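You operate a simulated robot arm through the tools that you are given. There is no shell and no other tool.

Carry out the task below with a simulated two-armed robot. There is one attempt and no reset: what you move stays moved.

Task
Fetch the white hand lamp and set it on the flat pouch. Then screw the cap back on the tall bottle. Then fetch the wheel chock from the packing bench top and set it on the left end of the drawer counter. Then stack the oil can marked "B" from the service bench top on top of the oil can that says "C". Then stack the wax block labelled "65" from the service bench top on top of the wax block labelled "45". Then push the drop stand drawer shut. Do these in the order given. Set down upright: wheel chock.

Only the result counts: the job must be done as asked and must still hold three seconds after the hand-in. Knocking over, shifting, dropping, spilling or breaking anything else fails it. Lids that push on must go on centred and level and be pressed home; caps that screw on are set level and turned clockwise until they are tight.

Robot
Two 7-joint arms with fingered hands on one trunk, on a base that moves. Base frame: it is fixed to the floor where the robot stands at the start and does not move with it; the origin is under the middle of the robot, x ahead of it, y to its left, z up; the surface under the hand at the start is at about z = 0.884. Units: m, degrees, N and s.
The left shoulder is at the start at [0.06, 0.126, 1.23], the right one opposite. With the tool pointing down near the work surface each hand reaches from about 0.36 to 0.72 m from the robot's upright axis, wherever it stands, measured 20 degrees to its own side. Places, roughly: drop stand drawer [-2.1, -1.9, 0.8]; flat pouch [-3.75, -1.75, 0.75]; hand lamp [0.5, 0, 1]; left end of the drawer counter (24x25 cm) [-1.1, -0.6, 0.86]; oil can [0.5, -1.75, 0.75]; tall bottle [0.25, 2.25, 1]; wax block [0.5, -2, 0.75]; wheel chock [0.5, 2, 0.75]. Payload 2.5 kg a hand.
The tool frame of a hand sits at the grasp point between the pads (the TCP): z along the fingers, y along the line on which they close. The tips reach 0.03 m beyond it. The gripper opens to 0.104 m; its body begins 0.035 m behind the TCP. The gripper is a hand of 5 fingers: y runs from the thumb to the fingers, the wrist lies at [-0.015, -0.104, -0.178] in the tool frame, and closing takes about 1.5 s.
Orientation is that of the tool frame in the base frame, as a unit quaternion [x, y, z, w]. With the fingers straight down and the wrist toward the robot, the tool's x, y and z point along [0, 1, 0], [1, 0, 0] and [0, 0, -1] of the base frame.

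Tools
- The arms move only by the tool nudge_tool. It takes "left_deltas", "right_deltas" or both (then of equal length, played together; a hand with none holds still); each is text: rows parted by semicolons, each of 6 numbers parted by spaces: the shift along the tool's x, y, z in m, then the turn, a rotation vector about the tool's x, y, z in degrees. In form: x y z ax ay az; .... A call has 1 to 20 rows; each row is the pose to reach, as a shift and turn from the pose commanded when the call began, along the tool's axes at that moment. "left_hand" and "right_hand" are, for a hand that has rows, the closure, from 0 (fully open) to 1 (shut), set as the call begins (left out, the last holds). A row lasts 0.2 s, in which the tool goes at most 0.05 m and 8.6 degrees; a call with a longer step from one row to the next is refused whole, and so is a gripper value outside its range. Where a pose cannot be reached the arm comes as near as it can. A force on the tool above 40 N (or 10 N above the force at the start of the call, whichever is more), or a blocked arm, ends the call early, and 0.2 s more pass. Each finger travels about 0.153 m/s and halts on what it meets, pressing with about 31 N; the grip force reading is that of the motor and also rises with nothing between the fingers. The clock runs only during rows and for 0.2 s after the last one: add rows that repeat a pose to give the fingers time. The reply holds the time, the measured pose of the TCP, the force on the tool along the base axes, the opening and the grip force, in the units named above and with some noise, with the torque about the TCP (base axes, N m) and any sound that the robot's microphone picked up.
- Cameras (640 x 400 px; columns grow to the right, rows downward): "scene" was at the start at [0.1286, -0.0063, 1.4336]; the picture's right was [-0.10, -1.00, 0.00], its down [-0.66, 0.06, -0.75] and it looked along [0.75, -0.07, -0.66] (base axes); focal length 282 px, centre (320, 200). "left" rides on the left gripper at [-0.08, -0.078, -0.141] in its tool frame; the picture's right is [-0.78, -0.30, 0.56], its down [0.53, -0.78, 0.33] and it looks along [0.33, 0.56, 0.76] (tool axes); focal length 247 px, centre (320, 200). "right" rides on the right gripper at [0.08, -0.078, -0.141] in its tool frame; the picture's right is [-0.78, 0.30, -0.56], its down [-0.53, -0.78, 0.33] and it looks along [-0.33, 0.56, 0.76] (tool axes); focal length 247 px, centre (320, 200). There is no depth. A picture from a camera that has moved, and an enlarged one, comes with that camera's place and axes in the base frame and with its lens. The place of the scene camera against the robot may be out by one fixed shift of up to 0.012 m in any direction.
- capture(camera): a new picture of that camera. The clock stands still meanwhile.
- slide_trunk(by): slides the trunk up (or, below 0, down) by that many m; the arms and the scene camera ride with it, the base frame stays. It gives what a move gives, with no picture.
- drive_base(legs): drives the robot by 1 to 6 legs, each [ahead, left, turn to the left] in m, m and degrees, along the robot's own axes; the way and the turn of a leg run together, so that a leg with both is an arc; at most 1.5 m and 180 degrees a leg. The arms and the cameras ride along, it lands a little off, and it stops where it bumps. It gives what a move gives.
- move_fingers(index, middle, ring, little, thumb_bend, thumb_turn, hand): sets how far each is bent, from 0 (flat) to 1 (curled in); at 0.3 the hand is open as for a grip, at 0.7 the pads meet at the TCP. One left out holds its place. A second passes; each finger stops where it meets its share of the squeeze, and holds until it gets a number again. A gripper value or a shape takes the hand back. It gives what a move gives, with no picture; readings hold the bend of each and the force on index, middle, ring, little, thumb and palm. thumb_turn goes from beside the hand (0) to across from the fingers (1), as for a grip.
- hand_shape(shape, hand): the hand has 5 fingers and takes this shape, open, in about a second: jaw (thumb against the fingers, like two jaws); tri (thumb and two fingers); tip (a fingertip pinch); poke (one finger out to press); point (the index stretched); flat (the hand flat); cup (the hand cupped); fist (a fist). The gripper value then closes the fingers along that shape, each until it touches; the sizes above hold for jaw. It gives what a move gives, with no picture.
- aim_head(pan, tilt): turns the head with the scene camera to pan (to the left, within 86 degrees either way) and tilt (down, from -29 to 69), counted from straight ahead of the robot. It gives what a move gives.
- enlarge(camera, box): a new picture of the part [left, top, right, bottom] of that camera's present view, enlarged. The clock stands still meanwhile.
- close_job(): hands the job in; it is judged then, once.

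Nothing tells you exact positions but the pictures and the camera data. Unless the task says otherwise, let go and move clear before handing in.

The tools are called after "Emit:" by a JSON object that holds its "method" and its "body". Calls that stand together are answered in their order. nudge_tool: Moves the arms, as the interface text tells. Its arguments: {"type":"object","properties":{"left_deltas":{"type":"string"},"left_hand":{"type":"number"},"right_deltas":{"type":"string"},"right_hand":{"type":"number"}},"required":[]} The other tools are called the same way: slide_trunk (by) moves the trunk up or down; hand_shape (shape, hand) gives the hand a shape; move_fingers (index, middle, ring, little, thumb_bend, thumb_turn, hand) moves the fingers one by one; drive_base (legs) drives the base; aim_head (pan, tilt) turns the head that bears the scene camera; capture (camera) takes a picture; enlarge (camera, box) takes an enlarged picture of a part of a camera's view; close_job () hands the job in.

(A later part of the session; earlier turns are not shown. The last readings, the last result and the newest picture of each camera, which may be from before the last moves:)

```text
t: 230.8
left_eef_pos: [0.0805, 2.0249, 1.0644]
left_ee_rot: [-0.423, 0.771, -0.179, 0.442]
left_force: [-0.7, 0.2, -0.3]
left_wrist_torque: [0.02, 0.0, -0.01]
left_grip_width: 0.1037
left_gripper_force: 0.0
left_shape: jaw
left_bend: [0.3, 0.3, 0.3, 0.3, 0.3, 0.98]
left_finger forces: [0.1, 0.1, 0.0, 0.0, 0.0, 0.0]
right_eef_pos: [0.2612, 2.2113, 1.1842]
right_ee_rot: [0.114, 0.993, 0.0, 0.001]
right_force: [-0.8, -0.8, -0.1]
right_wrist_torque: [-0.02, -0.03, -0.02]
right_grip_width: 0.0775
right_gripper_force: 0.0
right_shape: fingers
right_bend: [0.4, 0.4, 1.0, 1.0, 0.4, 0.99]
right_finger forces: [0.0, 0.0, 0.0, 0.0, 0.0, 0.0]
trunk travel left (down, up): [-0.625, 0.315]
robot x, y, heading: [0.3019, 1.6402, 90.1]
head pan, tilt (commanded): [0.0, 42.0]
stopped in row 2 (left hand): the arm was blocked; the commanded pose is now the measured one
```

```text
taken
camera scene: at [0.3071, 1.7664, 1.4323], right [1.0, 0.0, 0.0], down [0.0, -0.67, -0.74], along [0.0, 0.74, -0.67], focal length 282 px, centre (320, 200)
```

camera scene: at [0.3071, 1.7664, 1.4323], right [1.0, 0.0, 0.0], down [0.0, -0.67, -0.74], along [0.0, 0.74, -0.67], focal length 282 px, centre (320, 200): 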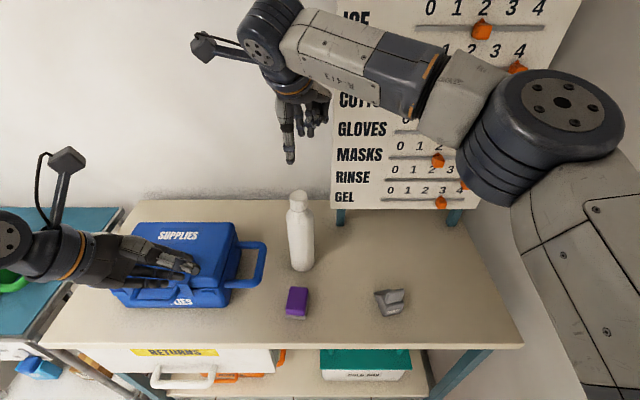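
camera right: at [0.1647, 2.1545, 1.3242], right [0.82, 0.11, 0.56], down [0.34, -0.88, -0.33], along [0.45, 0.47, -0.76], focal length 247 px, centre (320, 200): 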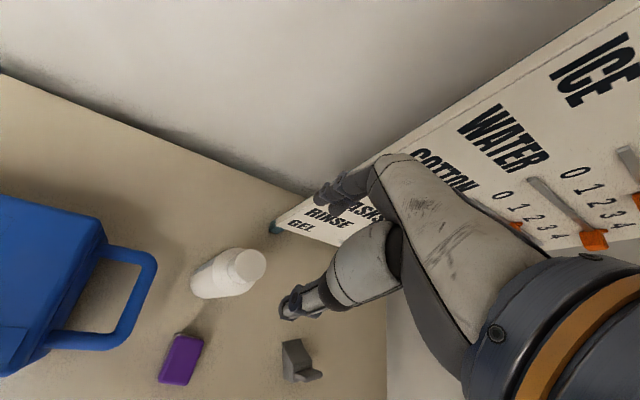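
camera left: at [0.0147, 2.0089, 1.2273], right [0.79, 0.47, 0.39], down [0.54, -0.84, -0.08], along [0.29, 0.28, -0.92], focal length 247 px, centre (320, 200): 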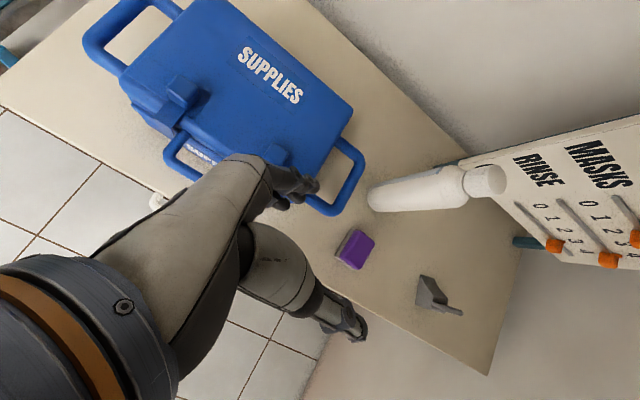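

Blocked again; I look at the left arm's elbow to see what obstructs it.

Emit:
{"method": "aim_head", "body": {"pan": 55, "tilt": 45}}

Emit:
{"method": "capture", "body": {"camera": "scene"}}

Emit:
{"method": "aim_head", "body": {"pan": 85, "tilt": 60}}

Emit:
{"method": "capture", "body": {"camera": "scene"}}

```text
t: 232.0
left_eef_pos: [0.0802, 2.0263, 1.0656]
left_ee_rot: [-0.422, 0.771, -0.179, 0.442]
left_force: [0.9, 0.9, 0.5]
left_wrist_torque: [-0.04, 0.0, -0.01]
left_grip_width: 0.1038
left_gripper_force: 0.1
left_shape: jaw
left_bend: [0.3, 0.3, 0.3, 0.3, 0.3, 0.98]
left_finger forces: [0.0, 0.0, 0.0, 0.1, 0.1, 0.0]
right_eef_pos: [0.2607, 2.2114, 1.1832]
right_ee_rot: [0.114, 0.994, 0.0, 0.001]
right_force: [0.3, -1.6, -0.3]
right_wrist_torque: [0.0, -0.03, 0.03]
right_grip_width: 0.0774
right_gripper_force: 0.0
right_shape: fingers
right_bend: [0.4, 0.4, 1.0, 1.0, 0.4, 0.99]
right_finger forces: [0.1, 0.1, 0.1, 0.0, 0.0, 0.0]
trunk travel left (down, up): [-0.625, 0.315]
robot x, y, heading: [0.302, 1.6437, 90.0]
head pan, tilt (commanded): [55.0, 45.0]
```

```text
taken
camera scene: at [0.2407, 1.7294, 1.428], right [0.57, 0.82, 0.0], down [0.58, -0.41, -0.71], along [-0.58, 0.41, -0.71], focal length 282 px, centre (320, 200)
```

scene: 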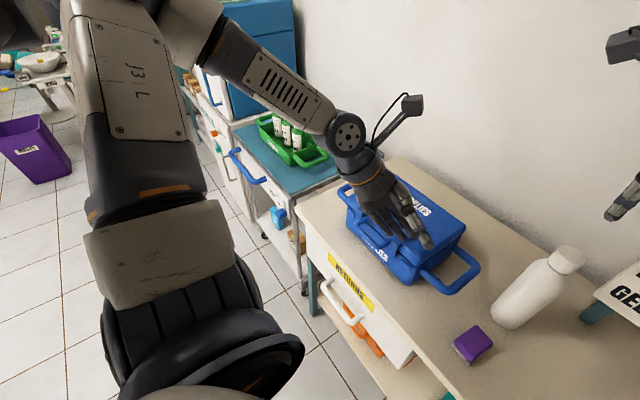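

```text
t: 232.9
left_eef_pos: [0.08, 2.0259, 1.0644]
left_ee_rot: [-0.423, 0.771, -0.178, 0.442]
left_force: [-0.4, -0.4, 0.2]
left_wrist_torque: [-0.01, 0.03, 0.01]
left_grip_width: 0.1039
left_gripper_force: 0.1
left_shape: jaw
left_bend: [0.3, 0.3, 0.3, 0.3, 0.3, 0.98]
left_finger forces: [0.0, 0.0, 0.0, 0.0, 0.1, 0.0]
right_eef_pos: [0.2622, 2.2118, 1.1832]
right_ee_rot: [0.114, 0.993, 0.0, 0.001]
right_force: [0.4, 0.0, -0.2]
right_wrist_torque: [-0.03, 0.01, 0.01]
right_grip_width: 0.0776
right_gripper_force: 0.0
right_shape: fingers
right_bend: [0.4, 0.4, 1.0, 1.0, 0.4, 0.99]
right_finger forces: [0.1, 0.0, 0.1, 0.0, 0.1, 0.1]
trunk travel left (down, up): [-0.625, 0.315]
robot x, y, heading: [0.3031, 1.6395, 90.0]
head pan, tilt (commanded): [85.0, 60.0]
```

```text
taken
camera scene: at [0.2409, 1.6885, 1.4086], right [0.09, 1.0, 0.0], down [0.86, -0.07, -0.5], along [-0.5, 0.04, -0.87], focal length 282 px, centre (320, 200)
```

scene: 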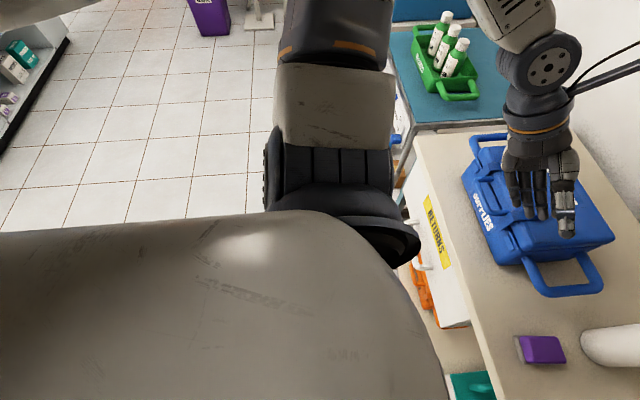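

No obstacle touches the arm – the wrist seems at a joint limit in this posture. I unwind the hand's rotation toward the neutral downward pose in small steps.

Emit:
{"method": "nudge_tool", "body": {"left_deltas": "0 0 0 -2.2 5.5 5.2; 0 0 0 -4.4 11 10.5; 0 0 0 -6.7 16.5 15.7"}}

```text
t: 233.7
left_eef_pos: [0.08, 2.0263, 1.0661]
left_ee_rot: [-0.307, 0.886, -0.128, 0.322]
left_force: [-0.2, 0.4, 0.7]
left_wrist_torque: [0.02, 0.01, 0.03]
left_grip_width: 0.1037
left_gripper_force: 0.1
left_shape: jaw
left_bend: [0.3, 0.3, 0.3, 0.3, 0.3, 0.98]
left_finger forces: [0.0, 0.0, 0.1, 0.0, 0.0, 0.0]
right_eef_pos: [0.2626, 2.2119, 1.1832]
right_ee_rot: [0.114, 0.994, 0.0, 0.0]
right_force: [-0.3, -0.2, 0.4]
right_wrist_torque: [-0.04, 0.02, -0.01]
right_grip_width: 0.0773
right_gripper_force: 0.1
right_shape: fingers
right_bend: [0.4, 0.4, 1.0, 1.0, 0.4, 0.99]
right_finger forces: [0.1, 0.0, 0.1, 0.0, 0.0, 0.0]
trunk travel left (down, up): [-0.625, 0.315]
robot x, y, heading: [0.3039, 1.6377, 89.9]
head pan, tilt (commanded): [85.0, 60.0]
```

That works. I finish unwinding the rotation.

Emit:
{"method": "nudge_tool", "body": {"left_deltas": "0 0 0 -2.2 5.5 5.2; 0 0 0 -4.4 10.9 10.5; 0 0 -0.01 -6.6 16.4 15.7; 0 0 -0.02 -8.9 21.8 20.9; 0 0 -0.03 -11.1 27.3 26.1; 0 0 -0.04 -13.3 32.7 31.4; 0 0 -0.05 -15.5 38.2 36.6; 0 0 -0.05 -15.5 38.2 36.6"}}

Emit:
{"method": "aim_head", "body": {"pan": 0, "tilt": 42}}

Emit:
{"method": "capture", "body": {"camera": "scene"}}

```text
t: 235.3
left_eef_pos: [0.0476, 2.0048, 1.0524]
left_ee_rot: [-0.024, 0.996, -0.085, 0.011]
left_force: [-0.2, -0.1, 0.3]
left_wrist_torque: [-0.04, -0.01, -0.02]
left_grip_width: 0.1037
left_gripper_force: 0.1
left_shape: jaw
left_bend: [0.3, 0.3, 0.3, 0.3, 0.3, 0.98]
left_finger forces: [0.0, 0.0, 0.0, 0.0, 0.0, 0.1]
right_eef_pos: [0.2612, 2.211, 1.184]
right_ee_rot: [0.114, 0.994, 0.0, 0.001]
right_force: [-0.3, 1.0, -0.3]
right_wrist_torque: [0.01, 0.0, 0.03]
right_grip_width: 0.0774
right_gripper_force: 0.1
right_shape: fingers
right_bend: [0.4, 0.4, 1.0, 1.0, 0.4, 0.99]
right_finger forces: [0.1, 0.1, 0.1, 0.1, 0.1, 0.0]
trunk travel left (down, up): [-0.625, 0.315]
robot x, y, heading: [0.3039, 1.6389, 90.0]
head pan, tilt (commanded): [85.0, 60.0]
stopped in row 7 (left hand): the arm was blocked; the commanded pose is now the measured one
```

```text
t: 236.9
left_eef_pos: [0.0478, 2.004, 1.0517]
left_ee_rot: [-0.024, 0.996, -0.084, 0.01]
left_force: [0.0, -0.4, -0.7]
left_wrist_torque: [-0.01, 0.01, -0.01]
left_grip_width: 0.1038
left_gripper_force: 0.0
left_shape: jaw
left_bend: [0.3, 0.3, 0.3, 0.3, 0.3, 0.98]
left_finger forces: [0.0, 0.0, 0.0, 0.0, 0.0, 0.0]
right_eef_pos: [0.2632, 2.2115, 1.184]
right_ee_rot: [0.114, 0.994, 0.0, 0.001]
right_force: [0.4, -0.3, -0.2]
right_wrist_torque: [-0.01, 0.04, 0.01]
right_grip_width: 0.0777
right_gripper_force: 0.1
right_shape: fingers
right_bend: [0.4, 0.4, 1.0, 1.0, 0.4, 0.99]
right_finger forces: [0.1, 0.0, 0.1, 0.0, 0.0, 0.0]
trunk travel left (down, up): [-0.625, 0.315]
robot x, y, heading: [0.3053, 1.6434, 90.2]
head pan, tilt (commanded): [0.0, 42.0]
```

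```text
taken
camera scene: at [0.3071, 1.7664, 1.4323], right [1.0, 0.0, 0.0], down [0.0, -0.67, -0.74], along [0.0, 0.74, -0.67], focal length 282 px, centre (320, 200)
```

scene: 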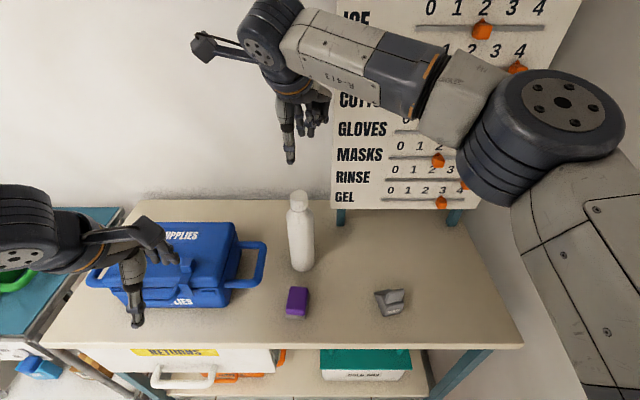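

Now the left hand points down again. I raise it.

Emit:
{"method": "nudge_tool", "body": {"left_deltas": "0 0 -0.03 0 0 0; 0 0 -0.06 0 0 0; 0.02 0 -0.09 0 0 0; 0.04 0 -0.12 0 0 0; 0.06 0 -0.14 0 0 0"}}

Emit:
{"method": "capture", "body": {"camera": "scene"}}

```text
t: 237.7
left_eef_pos: [0.0326, 1.9966, 1.0811]
left_ee_rot: [-0.025, 0.986, -0.165, 0.005]
left_force: [0.2, 0.4, 0.7]
left_wrist_torque: [-0.01, 0.0, 0.01]
left_grip_width: 0.1039
left_gripper_force: 0.0
left_shape: jaw
left_bend: [0.3, 0.3, 0.3, 0.3, 0.3, 0.98]
left_finger forces: [0.0, 0.1, 0.0, 0.0, 0.0, 0.0]
right_eef_pos: [0.262, 2.2115, 1.1831]
right_ee_rot: [0.114, 0.993, -0.001, 0.001]
right_force: [-0.2, -0.8, -0.3]
right_wrist_torque: [0.01, 0.03, 0.0]
right_grip_width: 0.0776
right_gripper_force: 0.0
right_shape: fingers
right_bend: [0.4, 0.4, 1.0, 1.0, 0.4, 0.99]
right_finger forces: [0.1, 0.0, 0.1, 0.0, 0.0, 0.0]
trunk travel left (down, up): [-0.625, 0.315]
robot x, y, heading: [0.3012, 1.6368, 90.1]
head pan, tilt (commanded): [0.0, 42.0]
stopped in row 3 (left hand): the arm was blocked; the commanded pose is now the measured one
```

```text
taken
camera scene: at [0.3069, 1.7663, 1.4324], right [1.0, 0.0, 0.0], down [0.0, -0.67, -0.74], along [0.0, 0.74, -0.67], focal length 282 px, centre (320, 200)
```

scene: 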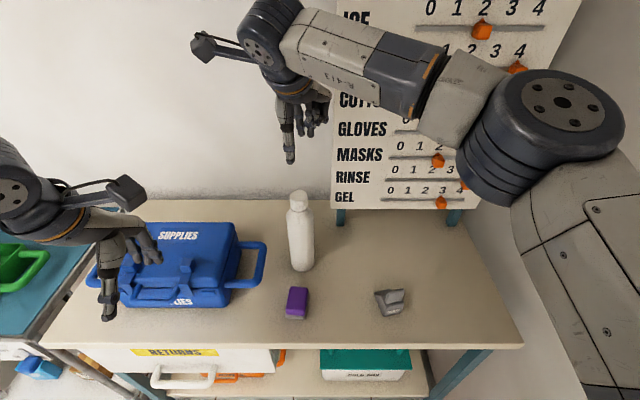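

Still blocked when moving back over itself – the arm is folded too tightly. I move the hand outward (forward) while levelling it.

Emit:
{"method": "nudge_tool", "body": {"left_deltas": "0.011 0.019 -0.0225 -4.5 0 0; 0.022 0.039 -0.045 -9 0 0; 0.033 0.058 -0.0676 -14 0 0; 0.0447 0.0773 -0.0901 -19 0 0; 0.0447 0.0773 -0.0901 -19 0 0"}}

Emit:
{"method": "capture", "body": {"camera": "scene"}}

```text
t: 238.9
left_eef_pos: [-0.0194, 2.0967, 1.1409]
left_ee_rot: [-0.026, 1.0, 0.001, 0.0]
left_force: [-0.2, 0.0, -0.2]
left_wrist_torque: [0.0, 0.04, 0.0]
left_grip_width: 0.1039
left_gripper_force: 0.1
left_shape: jaw
left_bend: [0.3, 0.3, 0.3, 0.3, 0.3, 0.98]
left_finger forces: [0.0, 0.0, 0.0, 0.0, 0.0, 0.0]
right_eef_pos: [0.2621, 2.2114, 1.1844]
right_ee_rot: [0.114, 0.993, 0.0, 0.001]
right_force: [-0.9, -0.4, 0.2]
right_wrist_torque: [0.0, 0.01, -0.02]
right_grip_width: 0.0774
right_gripper_force: 0.0
right_shape: fingers
right_bend: [0.4, 0.4, 1.0, 1.0, 0.4, 0.99]
right_finger forces: [0.1, 0.0, 0.0, 0.0, 0.0, 0.1]
trunk travel left (down, up): [-0.625, 0.315]
robot x, y, heading: [0.3047, 1.6395, 90.0]
head pan, tilt (commanded): [0.0, 42.0]
```

```text
taken
camera scene: at [0.3073, 1.7663, 1.4324], right [1.0, 0.0, 0.0], down [0.0, -0.67, -0.74], along [0.0, 0.74, -0.67], focal length 282 px, centre (320, 200)
```

scene: 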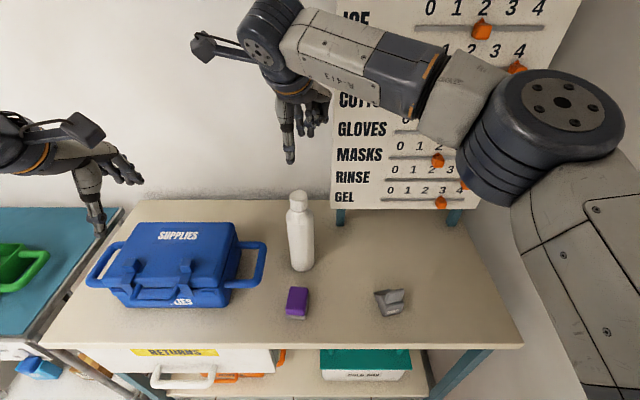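

The left hand is free again. Now the right hand goes over the chock, rotated to match its plate.

Emit:
{"method": "nudge_tool", "body": {"right_deltas": "-0.03 -0.01 0 0 0 -8; -0.07 -0.02 0 0 0 -16; -0.11 -0.035 0 0 0 -24; -0.15 -0.05 0.02 0 0 -30; -0.19 -0.06 0.05 0 0 -30; -0.2233 -0.0723 0.084 0 0 -30; -0.2233 -0.0723 0.084 0 0 -30", "left_deltas": "0 0 -0.02 0 0 0; 0.01 0 -0.04 0 0 0; 0.02 0 -0.06 0 0 0; 0.02 0 -0.07 0 0 0; 0.02 0 -0.07 0 0 0; 0.02 0 -0.07 0 0 0; 0.02 0 -0.07 0 0 0"}}

Emit:
{"method": "capture", "body": {"camera": "right"}}

Emit:
{"method": "enlarge", "body": {"camera": "scene", "box": [340, 200, 460, 330]}}

```text
refused: row 5 steps farther than a row can; nothing moved
```

```text
taken
camera right: at [0.1648, 2.1542, 1.3244], right [0.82, 0.11, 0.56], down [0.34, -0.88, -0.33], along [0.45, 0.47, -0.76], focal length 247 px, centre (320, 200)
```

right: 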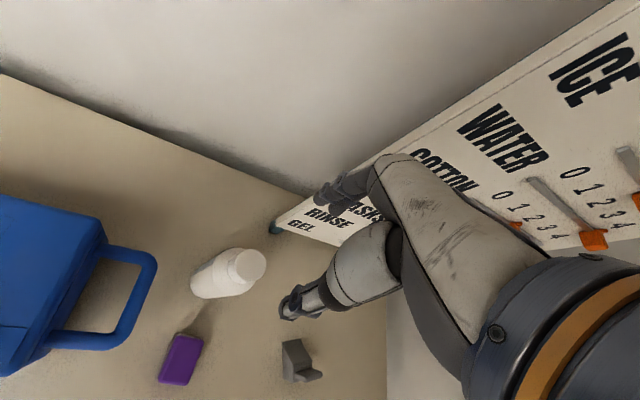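

```text
3.08 times, centred on (400, 265) of scene
camera zoom: at [0.3073, 1.7663, 1.4324], right [1.0, 0.0, 0.0], down [0.0, -0.67, -0.74], along [0.0, 0.74, -0.67], focal length 869 px, centre (74, 0)
```

zoom: 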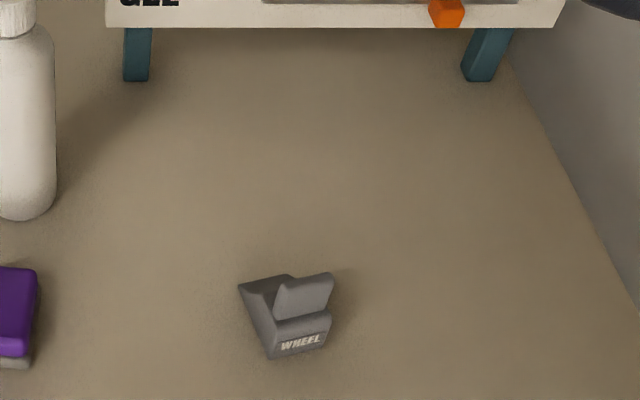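

The move was refused for a too-long step; I resend it with smaller steps.

Emit:
{"method": "nudge_tool", "body": {"right_deltas": "-0.03 -0.01 0 0 0 -8; -0.065 -0.02 0 0 0 -16; -0.1 -0.03 0 0 0 -24; -0.135 -0.04 0.01 0 0 -30; -0.165 -0.05 0.03 0 0 -30; -0.195 -0.06 0.05 0 0 -30; -0.2233 -0.0723 0.075 0 0 -30; -0.2233 -0.0723 0.084 0 0 -30; -0.2233 -0.0723 0.084 0 0 -30"}}

Emit:
{"method": "capture", "body": {"camera": "right"}}

Emit:
{"method": "enlarge", "body": {"camera": "scene", "box": [340, 200, 460, 330]}}

```text
t: 240.9
left_eef_pos: [-0.018, 2.0962, 1.1415]
left_ee_rot: [-0.026, 1.0, 0.001, 0.0]
left_force: [0.2, 0.2, 0.2]
left_wrist_torque: [0.04, -0.05, -0.02]
left_grip_width: 0.1039
left_gripper_force: 0.0
left_shape: jaw
left_bend: [0.3, 0.3, 0.3, 0.3, 0.3, 0.98]
left_finger forces: [0.0, 0.0, 0.0, 0.1, 0.0, 0.0]
right_eef_pos: [0.4631, 2.0894, 1.1]
right_ee_rot: [-0.147, 0.989, 0.0, 0.0]
right_force: [0.2, -1.0, 1.0]
right_wrist_torque: [-0.01, 0.0, 0.01]
right_grip_width: 0.0776
right_gripper_force: 0.1
right_shape: fingers
right_bend: [0.4, 0.4, 1.0, 1.0, 0.4, 0.99]
right_finger forces: [0.1, 0.0, 0.1, 0.0, 0.0, 0.1]
trunk travel left (down, up): [-0.625, 0.315]
robot x, y, heading: [0.3033, 1.6421, 90.1]
head pan, tilt (commanded): [0.0, 42.0]
```

```text
taken
camera right: at [0.4071, 1.9928, 1.2404], right [0.66, 0.51, 0.56], down [0.74, -0.59, -0.33], along [0.16, 0.63, -0.76], focal length 247 px, centre (320, 200)
```

right: 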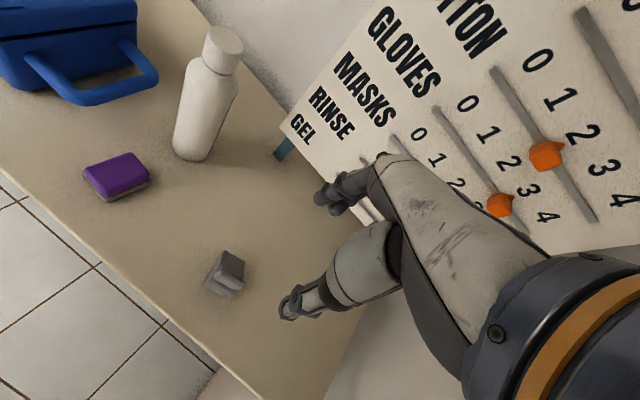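

```text
3.08 times, centred on (400, 265) of scene
camera zoom: at [0.3074, 1.7662, 1.4324], right [1.0, 0.0, 0.0], down [0.0, -0.67, -0.74], along [0.0, 0.74, -0.67], focal length 869 px, centre (74, 0)
```

zoom: 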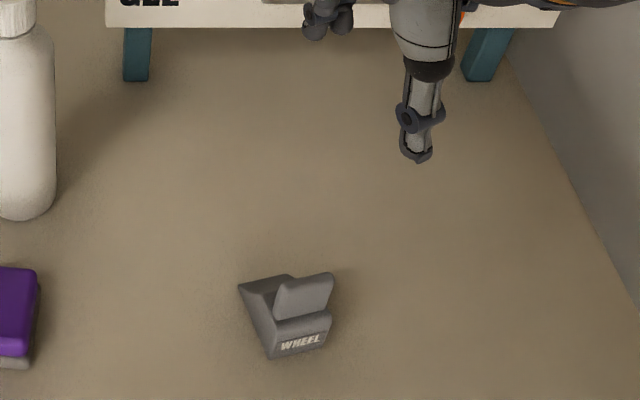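

Emit:
{"method": "enlarge", "body": {"camera": "right", "box": [190, 235, 270, 310]}}

Emit:
{"method": "enlarge", "body": {"camera": "scene", "box": [365, 275, 415, 325]}}

```text
5.33 times, centred on (230, 272) of right
camera zoom: at [0.4071, 1.9928, 1.2404], right [0.66, 0.51, 0.56], down [0.74, -0.59, -0.33], along [0.16, 0.63, -0.76], focal length 1317 px, centre (800, -187)
```

zoom: 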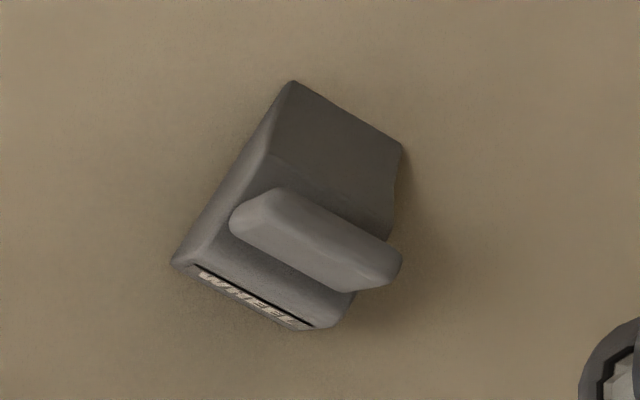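

```text
8.00 times, centred on (390, 300) of scene
camera zoom: at [0.3074, 1.7662, 1.4324], right [1.0, 0.0, 0.0], down [0.0, -0.67, -0.74], along [0.0, 0.74, -0.67], focal length 2259 px, centre (-240, -600)
```

zoom: 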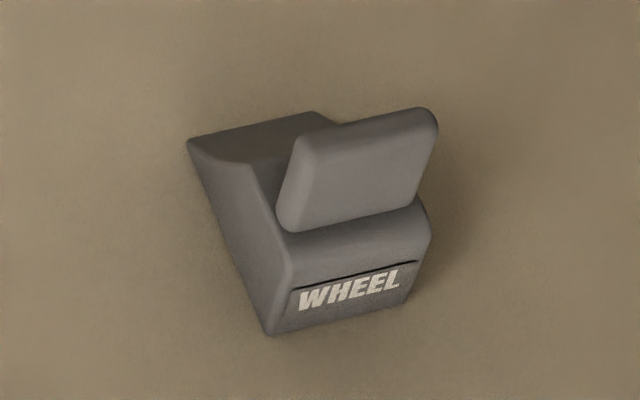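

The chock's handle plate is at about (0.466, 2.084), running ~15° to x, matching my hand's yaw. I narrow the fingers a bit and lower above it.

Emit:
{"method": "move_fingers", "body": {"hand": "right", "index": 0.46, "middle": 0.46, "ring": 1.0, "little": 1.0, "thumb_bend": 0.46}}

Emit:
{"method": "nudge_tool", "body": {"right_deltas": "0 -0.002 0.04 0 0 0; -0.0007 -0.004 0.08 0 0 0; -0.0007 -0.0059 0.12 0 0 0; -0.0007 -0.0059 0.155 0 0 0; -0.0007 -0.0059 0.19 0 0 0; -0.0007 -0.0059 0.19 0 0 0"}}

Emit:
{"method": "capture", "body": {"camera": "right"}}

Emit:
{"method": "enlarge", "body": {"camera": "scene", "box": [350, 230, 430, 330]}}

Emit:
{"method": "capture", "body": {"camera": "left"}}

```text
t: 241.9
left_eef_pos: [-0.0179, 2.0965, 1.1412]
left_ee_rot: [-0.026, 1.0, 0.001, 0.0]
left_force: [0.0, -0.5, -0.3]
left_wrist_torque: [0.05, 0.0, -0.04]
left_grip_width: 0.1037
left_gripper_force: 0.1
left_shape: jaw
left_bend: [0.3, 0.3, 0.3, 0.3, 0.3, 0.98]
left_finger forces: [0.0, 0.0, 0.1, 0.0, 0.0, 0.0]
right_eef_pos: [0.4626, 2.0904, 1.1005]
right_ee_rot: [-0.147, 0.989, 0.001, 0.001]
right_force: [-0.2, -0.2, 0.1]
right_wrist_torque: [-0.03, -0.01, 0.0]
right_grip_width: 0.0625
right_gripper_force: 0.0
right_shape: fingers
right_bend: [0.46, 0.46, 1.0, 1.0, 0.46, 0.99]
right_finger forces: [0.0, 0.0, 0.1, 0.1, 0.0, 0.0]
trunk travel left (down, up): [-0.625, 0.315]
robot x, y, heading: [0.3054, 1.6407, 90.2]
head pan, tilt (commanded): [0.0, 42.0]
```

```text
t: 243.3
left_eef_pos: [-0.0192, 2.0972, 1.1415]
left_ee_rot: [-0.026, 1.0, 0.001, 0.0]
left_force: [0.2, -0.7, -0.2]
left_wrist_torque: [-0.02, -0.03, -0.01]
left_grip_width: 0.1042
left_gripper_force: 0.0
left_shape: jaw
left_bend: [0.3, 0.3, 0.3, 0.3, 0.3, 0.98]
left_finger forces: [0.1, 0.1, 0.0, 0.0, 0.1, 0.0]
right_eef_pos: [0.4641, 2.0849, 0.9094]
right_ee_rot: [-0.147, 0.989, 0.0, 0.001]
right_force: [1.1, 0.4, -0.1]
right_wrist_torque: [-0.02, -0.02, -0.01]
right_grip_width: 0.0628
right_gripper_force: 0.0
right_shape: fingers
right_bend: [0.46, 0.46, 1.0, 1.0, 0.46, 0.99]
right_finger forces: [0.0, 0.1, 0.0, 0.1, 0.0, 0.0]
trunk travel left (down, up): [-0.625, 0.315]
robot x, y, heading: [0.3012, 1.638, 90.2]
head pan, tilt (commanded): [0.0, 42.0]
```

```text
taken
camera right: at [0.4091, 1.9872, 1.0496], right [0.66, 0.51, 0.56], down [0.74, -0.59, -0.33], along [0.16, 0.63, -0.76], focal length 247 px, centre (320, 200)
```

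right: 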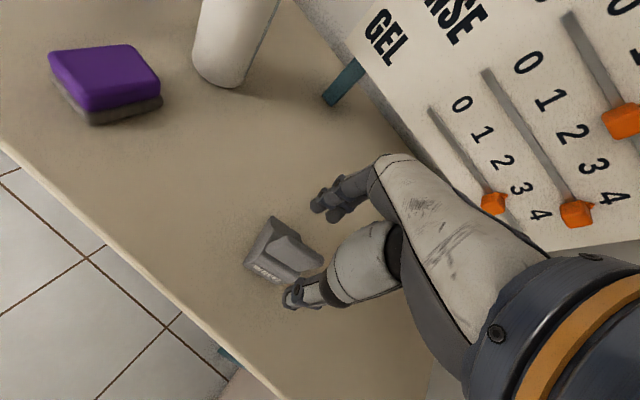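

```text
4.00 times, centred on (390, 280) of scene
camera zoom: at [0.3072, 1.7663, 1.4324], right [1.0, 0.0, 0.0], down [0.0, -0.67, -0.74], along [0.0, 0.74, -0.67], focal length 1130 px, centre (40, -120)
```

zoom: 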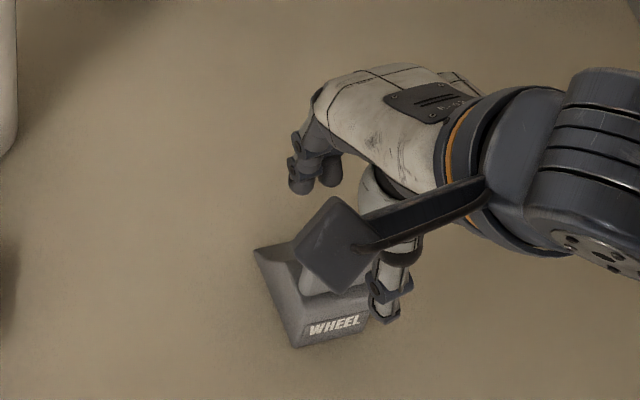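

```text
taken
camera left: at [0.0659, 2.0242, 1.2832], right [0.79, -0.25, -0.56], down [-0.49, -0.8, -0.33], along [-0.36, 0.54, -0.76], focal length 247 px, centre (320, 200)
```

left: 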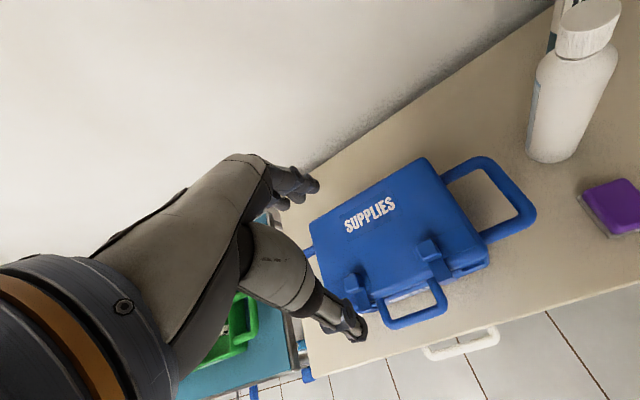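

Emit:
{"method": "enlarge", "body": {"camera": "right", "box": [230, 190, 350, 310]}}

```text
3.33 times, centred on (290, 250) of right
camera zoom: at [0.4091, 1.9872, 1.0496], right [0.66, 0.51, 0.56], down [0.74, -0.59, -0.33], along [0.16, 0.63, -0.76], focal length 823 px, centre (420, 33)
```

zoom: 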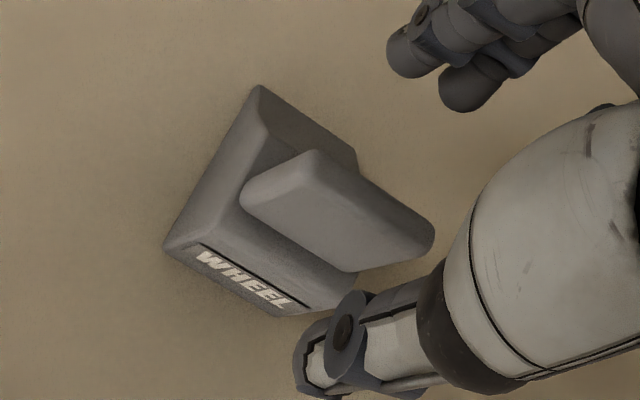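

The plate's centre is right under the hand (plate spans z ≈ 0.833–0.883). I lower 4 cm and close on the plate.

Emit:
{"method": "nudge_tool", "body": {"right_deltas": "0 0.001 0.015 0 0 0; 0 0.001 0.028 0 0 0; 0 0.001 0.038 0 0 0"}}

Emit:
{"method": "enlarge", "body": {"camera": "right", "box": [230, 170, 370, 310]}}

Emit:
{"method": "enlarge", "body": {"camera": "scene", "box": [350, 230, 430, 330]}}

```text
t: 244.1
left_eef_pos: [-0.0188, 2.0969, 1.1411]
left_ee_rot: [-0.027, 1.0, 0.0, -0.001]
left_force: [0.6, -0.5, -0.5]
left_wrist_torque: [-0.03, 0.0, -0.02]
left_grip_width: 0.1038
left_gripper_force: 0.1
left_shape: jaw
left_bend: [0.3, 0.3, 0.3, 0.3, 0.3, 0.98]
left_finger forces: [0.1, 0.0, 0.0, 0.0, 0.0, 0.1]
right_eef_pos: [0.4661, 2.0856, 0.8708]
right_ee_rot: [-0.147, 0.989, 0.001, 0.0]
right_force: [0.5, -0.3, -0.2]
right_wrist_torque: [-0.01, -0.01, -0.01]
right_grip_width: 0.0627
right_gripper_force: 0.0
right_shape: fingers
right_bend: [0.46, 0.46, 1.0, 1.0, 0.46, 0.99]
right_finger forces: [0.1, 0.1, 0.0, 0.0, 0.0, 0.0]
trunk travel left (down, up): [-0.625, 0.315]
robot x, y, heading: [0.3023, 1.6393, 90.1]
head pan, tilt (commanded): [0.0, 42.0]
```

```text
2.86 times, centred on (300, 240) of right
camera zoom: at [0.4097, 1.988, 1.012], right [0.66, 0.51, 0.56], down [0.74, -0.59, -0.33], along [0.16, 0.63, -0.76], focal length 706 px, centre (377, 86)
```

zoom: 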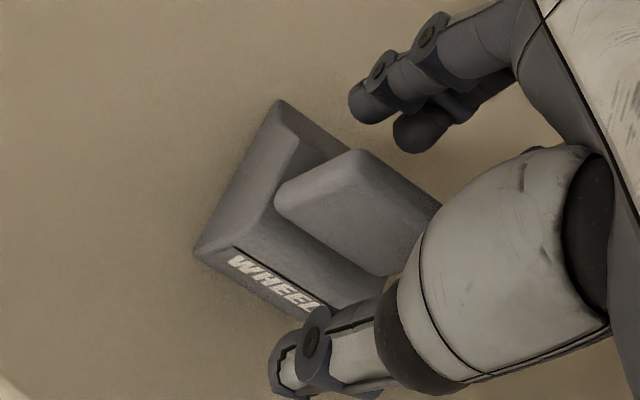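

```text
4.00 times, centred on (390, 280) of scene
camera zoom: at [0.3072, 1.7664, 1.4324], right [1.0, 0.0, 0.0], down [0.0, -0.67, -0.74], along [0.0, 0.74, -0.67], focal length 1130 px, centre (40, -120)
```

zoom: 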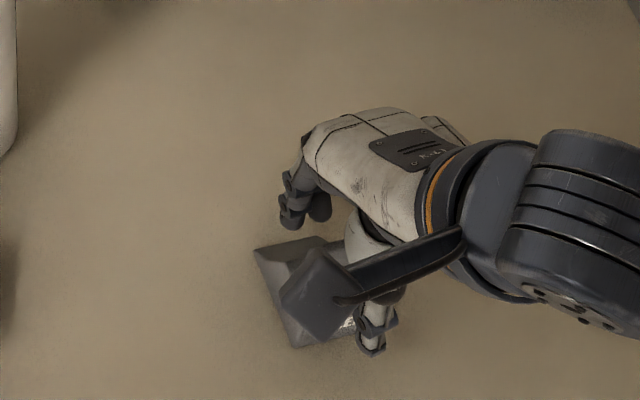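

The fingers straddle the plate. I close on it firmly.

Emit:
{"method": "move_fingers", "body": {"hand": "right", "index": 0.78, "middle": 0.78, "thumb_bend": 0.78}}

Emit:
{"method": "enlarge", "body": {"camera": "right", "box": [230, 170, 370, 310]}}

```text
t: 245.1
left_eef_pos: [-0.0182, 2.097, 1.1414]
left_ee_rot: [-0.026, 1.0, 0.001, 0.0]
left_force: [0.2, -0.1, -0.2]
left_wrist_torque: [0.01, -0.04, -0.04]
left_grip_width: 0.1037
left_gripper_force: 0.0
left_shape: jaw
left_bend: [0.3, 0.3, 0.3, 0.3, 0.3, 0.98]
left_finger forces: [0.0, 0.0, 0.0, 0.1, 0.0, 0.0]
right_eef_pos: [0.4648, 2.0844, 0.8714]
right_ee_rot: [-0.147, 0.989, 0.0, 0.001]
right_force: [1.0, -1.5, 6.3]
right_wrist_torque: [-0.23, -0.09, -0.01]
right_grip_width: 0.0055
right_gripper_force: 19.7
right_shape: fingers
right_bend: [0.76, 0.76, 1.0, 1.0, 0.67, 1.0]
right_finger forces: [8.2, 7.4, 0.0, 0.0, 24.3, 0.0]
trunk travel left (down, up): [-0.625, 0.315]
robot x, y, heading: [0.3057, 1.642, 90.1]
head pan, tilt (commanded): [0.0, 42.0]
```

```text
2.86 times, centred on (300, 240) of right
camera zoom: at [0.4095, 1.9876, 1.0127], right [0.66, 0.51, 0.56], down [0.74, -0.59, -0.33], along [0.16, 0.63, -0.76], focal length 706 px, centre (377, 86)
```

zoom: 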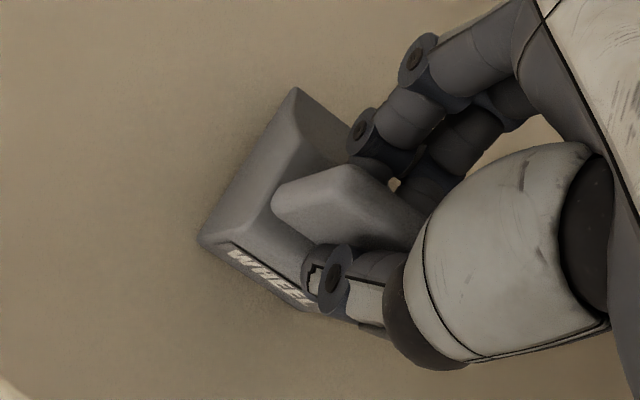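

The plate is gripped. I lift slightly and check.

Emit:
{"method": "nudge_tool", "body": {"right_deltas": "0 0 -0.01 0 0 0; 0 0 -0.03 0 0 0; 0 0 -0.05 0 0 0; 0 0 -0.08 0 0 0"}}

Emit:
{"method": "capture", "body": {"camera": "right"}}

Emit:
{"method": "enlarge", "body": {"camera": "scene", "box": [350, 200, 430, 300]}}

```text
t: 246.1
left_eef_pos: [-0.0184, 2.0968, 1.14]
left_ee_rot: [-0.026, 1.0, 0.001, 0.0]
left_force: [-0.3, -0.3, -0.9]
left_wrist_torque: [0.0, 0.02, -0.01]
left_grip_width: 0.1038
left_gripper_force: 0.1
left_shape: jaw
left_bend: [0.3, 0.3, 0.3, 0.3, 0.3, 0.98]
left_finger forces: [0.0, 0.0, 0.0, 0.1, 0.0, 0.0]
right_eef_pos: [0.4654, 2.0858, 0.9516]
right_ee_rot: [-0.147, 0.989, -0.001, 0.0]
right_force: [0.3, -0.2, -2.2]
right_wrist_torque: [0.0, 0.02, 0.0]
right_grip_width: 0.0055
right_gripper_force: 18.1
right_shape: fingers
right_bend: [0.76, 0.76, 1.0, 1.0, 0.67, 1.0]
right_finger forces: [8.5, 8.2, 0.0, 0.0, 19.6, 0.1]
trunk travel left (down, up): [-0.625, 0.315]
robot x, y, heading: [0.301, 1.6429, 90.0]
head pan, tilt (commanded): [0.0, 42.0]
```

```text
taken
camera right: at [0.4096, 1.988, 1.0928], right [0.66, 0.51, 0.56], down [0.74, -0.59, -0.33], along [0.16, 0.63, -0.76], focal length 247 px, centre (320, 200)
```

right: 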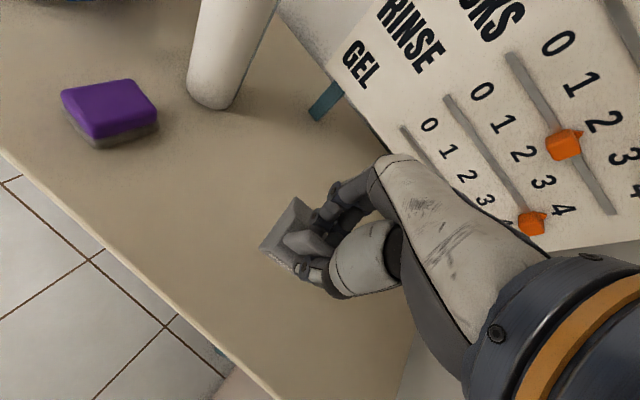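

```text
4.00 times, centred on (390, 250) of scene
camera zoom: at [0.3071, 1.7664, 1.4323], right [1.0, 0.0, 0.0], down [0.0, -0.67, -0.74], along [0.0, 0.74, -0.67], focal length 1130 px, centre (40, 0)
```

zoom: 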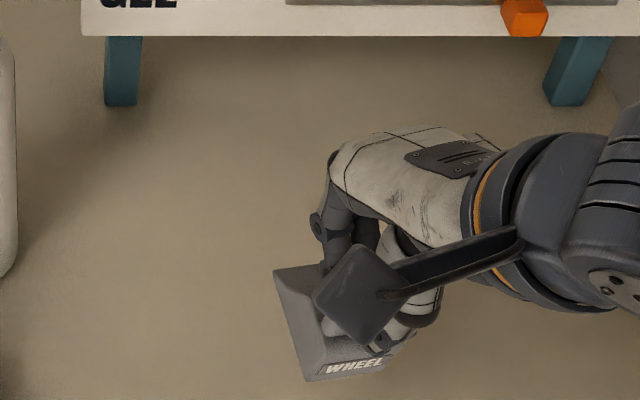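

The chock is held level. I raise it and back away, then turn toward the drawer counter.

Emit:
{"method": "nudge_tool", "body": {"right_deltas": "0 0 -0.04 0 0 0; 0 0 -0.08 0 0 0; 0 0 -0.12 0 0 0; -0.03 0 -0.16 0 0 0; -0.06 0 -0.2 0 0 0"}}

Emit:
{"method": "drive_base", "body": {"legs": [[-0.9, 0.6, 0], [0, 0, 90]]}}

Emit:
{"method": "aim_head", "body": {"pan": 35, "tilt": 30}}

Emit:
{"method": "capture", "body": {"camera": "scene"}}

Emit:
{"method": "capture", "body": {"camera": "right"}}

```text
t: 247.3
left_eef_pos: [-0.0187, 2.0962, 1.1416]
left_ee_rot: [-0.026, 1.0, 0.001, 0.001]
left_force: [0.2, 0.8, 0.0]
left_wrist_torque: [0.0, 0.05, 0.01]
left_grip_width: 0.104
left_gripper_force: 0.1
left_shape: jaw
left_bend: [0.3, 0.3, 0.3, 0.3, 0.3, 0.98]
left_finger forces: [0.0, 0.1, 0.0, 0.1, 0.0, 0.1]
right_eef_pos: [0.5225, 2.1047, 1.1519]
right_ee_rot: [-0.148, 0.989, 0.0, 0.0]
right_force: [0.6, 0.2, -0.7]
right_wrist_torque: [-0.01, -0.01, -0.02]
right_grip_width: 0.0057
right_gripper_force: 17.6
right_shape: fingers
right_bend: [0.76, 0.76, 1.0, 1.0, 0.67, 1.0]
right_finger forces: [8.6, 8.0, 0.1, 0.0, 18.9, 0.0]
trunk travel left (down, up): [-0.625, 0.315]
robot x, y, heading: [0.3027, 1.6397, 90.4]
head pan, tilt (commanded): [0.0, 42.0]
```

```text
t: 256.6
left_eef_pos: [-0.7406, 0.4151, 1.1407]
left_ee_rot: [0.726, -0.688, 0.0, 0.0]
left_force: [0.6, 0.3, 0.4]
left_wrist_torque: [0.04, -0.02, -0.01]
left_grip_width: 0.1039
left_gripper_force: 0.1
left_shape: jaw
left_bend: [0.3, 0.3, 0.3, 0.3, 0.3, 0.98]
left_finger forces: [0.0, 0.0, 0.1, 0.0, 0.0, 0.0]
right_eef_pos: [-0.7471, 0.9553, 1.1519]
right_ee_rot: [0.803, -0.596, 0.0, 0.0]
right_force: [0.4, -0.1, -1.5]
right_wrist_torque: [0.02, -0.04, -0.01]
right_grip_width: 0.0052
right_gripper_force: 16.9
right_shape: fingers
right_bend: [0.76, 0.76, 1.0, 1.0, 0.67, 1.0]
right_finger forces: [8.4, 7.3, 0.1, 0.0, 17.3, 0.1]
trunk travel left (down, up): [-0.625, 0.315]
robot x, y, heading: [-0.2795, 0.7341, -179.8]
head pan, tilt (commanded): [0.0, 42.0]
```

```text
t: 257.6
left_eef_pos: [-0.7394, 0.4152, 1.1422]
left_ee_rot: [0.725, -0.688, 0.0, 0.0]
left_force: [0.0, -0.6, 0.0]
left_wrist_torque: [0.01, 0.04, 0.0]
left_grip_width: 0.1037
left_gripper_force: 0.1
left_shape: jaw
left_bend: [0.3, 0.3, 0.3, 0.3, 0.3, 0.98]
left_finger forces: [0.0, 0.1, 0.1, 0.0, 0.1, 0.0]
right_eef_pos: [-0.7476, 0.9562, 1.153]
right_ee_rot: [0.804, -0.595, 0.0, 0.0]
right_force: [0.0, 0.8, -0.9]
right_wrist_torque: [0.0, -0.02, -0.03]
right_grip_width: 0.0056
right_gripper_force: 16.1
right_shape: fingers
right_bend: [0.76, 0.76, 1.0, 1.0, 0.67, 1.0]
right_finger forces: [8.6, 7.2, 0.1, 0.0, 17.4, 0.0]
trunk travel left (down, up): [-0.625, 0.315]
robot x, y, heading: [-0.2849, 0.7357, -180.3]
head pan, tilt (commanded): [35.0, 30.0]
```

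```text
taken
camera scene: at [-0.3936, 0.6859, 1.4506], right [-0.57, 0.82, 0.0], down [0.41, 0.29, -0.87], along [-0.71, -0.5, -0.5], focal length 282 px, centre (320, 200)
```

scene: 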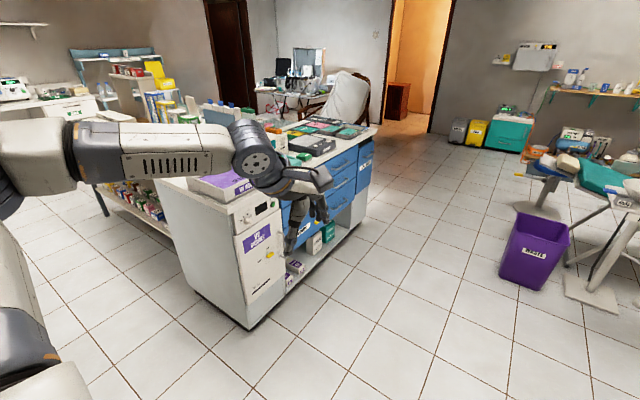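

```text
taken
camera right: at [-0.6519, 0.9018, 1.2923], right [-0.51, 0.66, 0.56], down [0.59, 0.74, -0.33], along [-0.63, 0.16, -0.76], focal length 247 px, centre (320, 200)
```

right: 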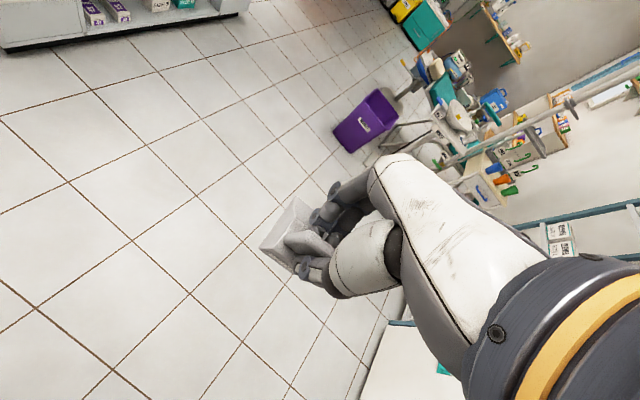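

I see the counter's near end with a tray holding something purple at its front corner. I raise the left hand and drive to stand facing the counter's left end.

Emit:
{"method": "nudge_tool", "body": {"left_deltas": "0 0 -0.03 0 0 0; 0.01 0 -0.06 0 0 0; 0.02 0 -0.09 0 0 0; 0.02 0 -0.11 0 0 0"}}

Emit:
{"method": "drive_base", "body": {"legs": [[0.12, 1.2, 0]]}}

Emit:
{"method": "aim_head", "body": {"pan": 0, "tilt": 38}}

Emit:
{"method": "capture", "body": {"camera": "scene"}}

Emit:
{"method": "capture", "body": {"camera": "left"}}

Emit:
{"method": "capture", "body": {"camera": "right"}}

```text
t: 258.6
left_eef_pos: [-0.7365, 0.3953, 1.2517]
left_ee_rot: [0.726, -0.688, -0.001, 0.0]
left_force: [0.3, 0.5, -0.7]
left_wrist_torque: [0.01, 0.02, 0.01]
left_grip_width: 0.1039
left_gripper_force: 0.0
left_shape: jaw
left_bend: [0.3, 0.3, 0.3, 0.3, 0.3, 0.98]
left_finger forces: [0.1, 0.1, 0.1, 0.1, 0.0, 0.0]
right_eef_pos: [-0.7469, 0.9566, 1.1514]
right_ee_rot: [0.803, -0.595, 0.0, 0.0]
right_force: [-0.3, -1.2, -1.0]
right_wrist_torque: [0.01, -0.03, -0.04]
right_grip_width: 0.0053
right_gripper_force: 15.9
right_shape: fingers
right_bend: [0.76, 0.76, 1.0, 1.0, 0.67, 1.0]
right_finger forces: [8.5, 7.2, 0.0, 0.0, 17.4, 0.0]
trunk travel left (down, up): [-0.625, 0.315]
robot x, y, heading: [-0.2849, 0.7345, -179.7]
head pan, tilt (commanded): [35.0, 30.0]
```

```text
t: 264.8
left_eef_pos: [-0.8537, -0.8177, 1.2505]
left_ee_rot: [0.726, -0.688, -0.001, 0.001]
left_force: [0.3, -0.6, 0.3]
left_wrist_torque: [0.02, -0.01, 0.03]
left_grip_width: 0.1041
left_gripper_force: 0.0
left_shape: jaw
left_bend: [0.3, 0.3, 0.3, 0.3, 0.3, 0.98]
left_finger forces: [0.0, 0.0, 0.1, 0.0, 0.0, 0.1]
right_eef_pos: [-0.8644, -0.2553, 1.1518]
right_ee_rot: [0.804, -0.595, -0.001, -0.001]
right_force: [-0.4, -0.1, -2.1]
right_wrist_torque: [0.0, 0.0, -0.02]
right_grip_width: 0.0054
right_gripper_force: 17.0
right_shape: fingers
right_bend: [0.76, 0.76, 1.0, 1.0, 0.67, 1.0]
right_finger forces: [8.4, 7.4, 0.0, 0.1, 17.5, 0.0]
trunk travel left (down, up): [-0.625, 0.315]
robot x, y, heading: [-0.401, -0.4741, -179.8]
head pan, tilt (commanded): [35.0, 30.0]
```

```text
t: 265.8
left_eef_pos: [-0.8533, -0.8159, 1.2526]
left_ee_rot: [0.725, -0.688, -0.001, 0.001]
left_force: [0.5, -0.4, -0.5]
left_wrist_torque: [0.01, 0.03, 0.02]
left_grip_width: 0.1039
left_gripper_force: 0.1
left_shape: jaw
left_bend: [0.3, 0.3, 0.3, 0.3, 0.3, 0.98]
left_finger forces: [0.1, 0.0, 0.0, 0.1, 0.0, 0.0]
right_eef_pos: [-0.8644, -0.2557, 1.1521]
right_ee_rot: [0.804, -0.595, 0.0, 0.0]
right_force: [0.0, -0.8, -2.2]
right_wrist_torque: [0.02, 0.01, -0.01]
right_grip_width: 0.0052
right_gripper_force: 16.7
right_shape: fingers
right_bend: [0.76, 0.76, 1.0, 1.0, 0.67, 1.0]
right_finger forces: [8.5, 7.3, 0.0, 0.0, 17.5, 0.0]
trunk travel left (down, up): [-0.625, 0.315]
robot x, y, heading: [-0.3994, -0.4709, -179.7]
head pan, tilt (commanded): [0.0, 38.0]
```

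```text
taken
camera scene: at [-0.5217, -0.4727, 1.4383], right [0.0, 1.0, 0.0], down [0.62, 0.0, -0.79], along [-0.79, 0.0, -0.62], focal length 282 px, centre (320, 200)
```

scene: 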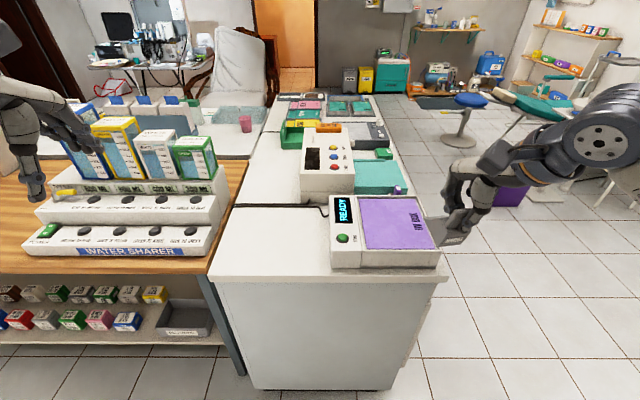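

```text
taken
camera left: at [-0.78, -0.7313, 1.3935], right [0.25, 0.79, -0.56], down [0.8, -0.49, -0.33], along [-0.54, -0.36, -0.76], focal length 247 px, centre (320, 200)
```

left: 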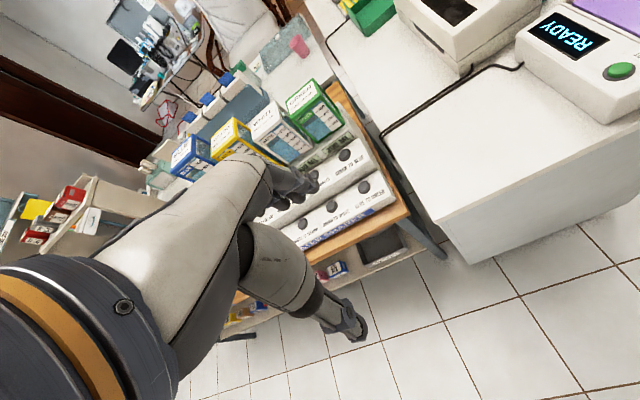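

```text
taken
camera right: at [-0.7681, -0.3089, 1.2923], right [-0.51, 0.66, 0.56], down [0.59, 0.74, -0.33], along [-0.63, 0.16, -0.76], focal length 247 px, centre (320, 200)
```

right: 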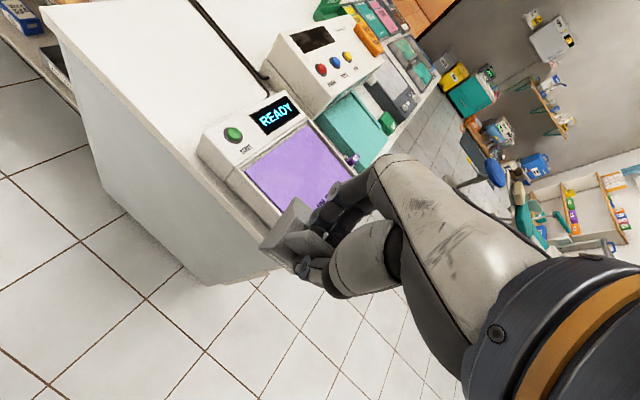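

The free zone of the counter's left end is centred at about (-1.08, -0.60). I drive a little closer to have comfortable reach.

Emit:
{"method": "drive_base", "body": {"legs": [[0.12, 0.08, 0]]}}

Emit:
{"method": "capture", "body": {"camera": "scene"}}

```text
t: 267.1
left_eef_pos: [-0.9736, -0.8972, 1.2513]
left_ee_rot: [0.726, -0.687, 0.0, 0.0]
left_force: [-0.2, 0.3, 0.0]
left_wrist_torque: [-0.01, 0.02, -0.01]
left_grip_width: 0.1039
left_gripper_force: 0.0
left_shape: jaw
left_bend: [0.3, 0.3, 0.3, 0.3, 0.3, 0.98]
left_finger forces: [0.1, 0.0, 0.0, 0.0, 0.1, 0.0]
right_eef_pos: [-0.9853, -0.3356, 1.1513]
right_ee_rot: [0.804, -0.595, -0.001, -0.002]
right_force: [0.1, 0.3, -1.6]
right_wrist_torque: [0.0, 0.01, 0.01]
right_grip_width: 0.0053
right_gripper_force: 16.9
right_shape: fingers
right_bend: [0.76, 0.76, 1.0, 1.0, 0.67, 1.0]
right_finger forces: [8.5, 7.3, 0.0, 0.1, 17.5, 0.1]
trunk travel left (down, up): [-0.625, 0.315]
robot x, y, heading: [-0.5198, -0.5534, -179.8]
head pan, tilt (commanded): [0.0, 38.0]
```

```text
taken
camera scene: at [-0.6424, -0.5527, 1.4382], right [0.0, 1.0, 0.0], down [0.62, 0.0, -0.79], along [-0.79, 0.0, -0.62], focal length 282 px, centre (320, 200)
```

scene: 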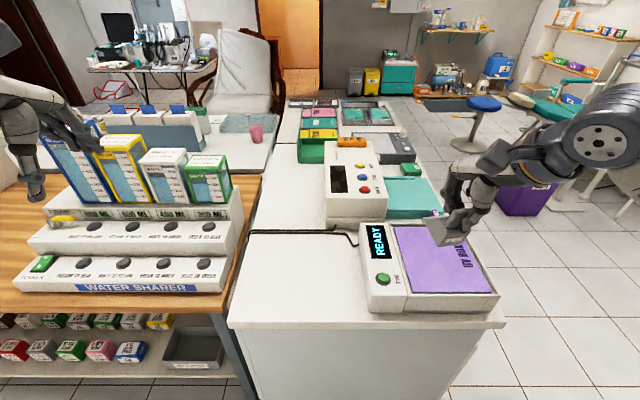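

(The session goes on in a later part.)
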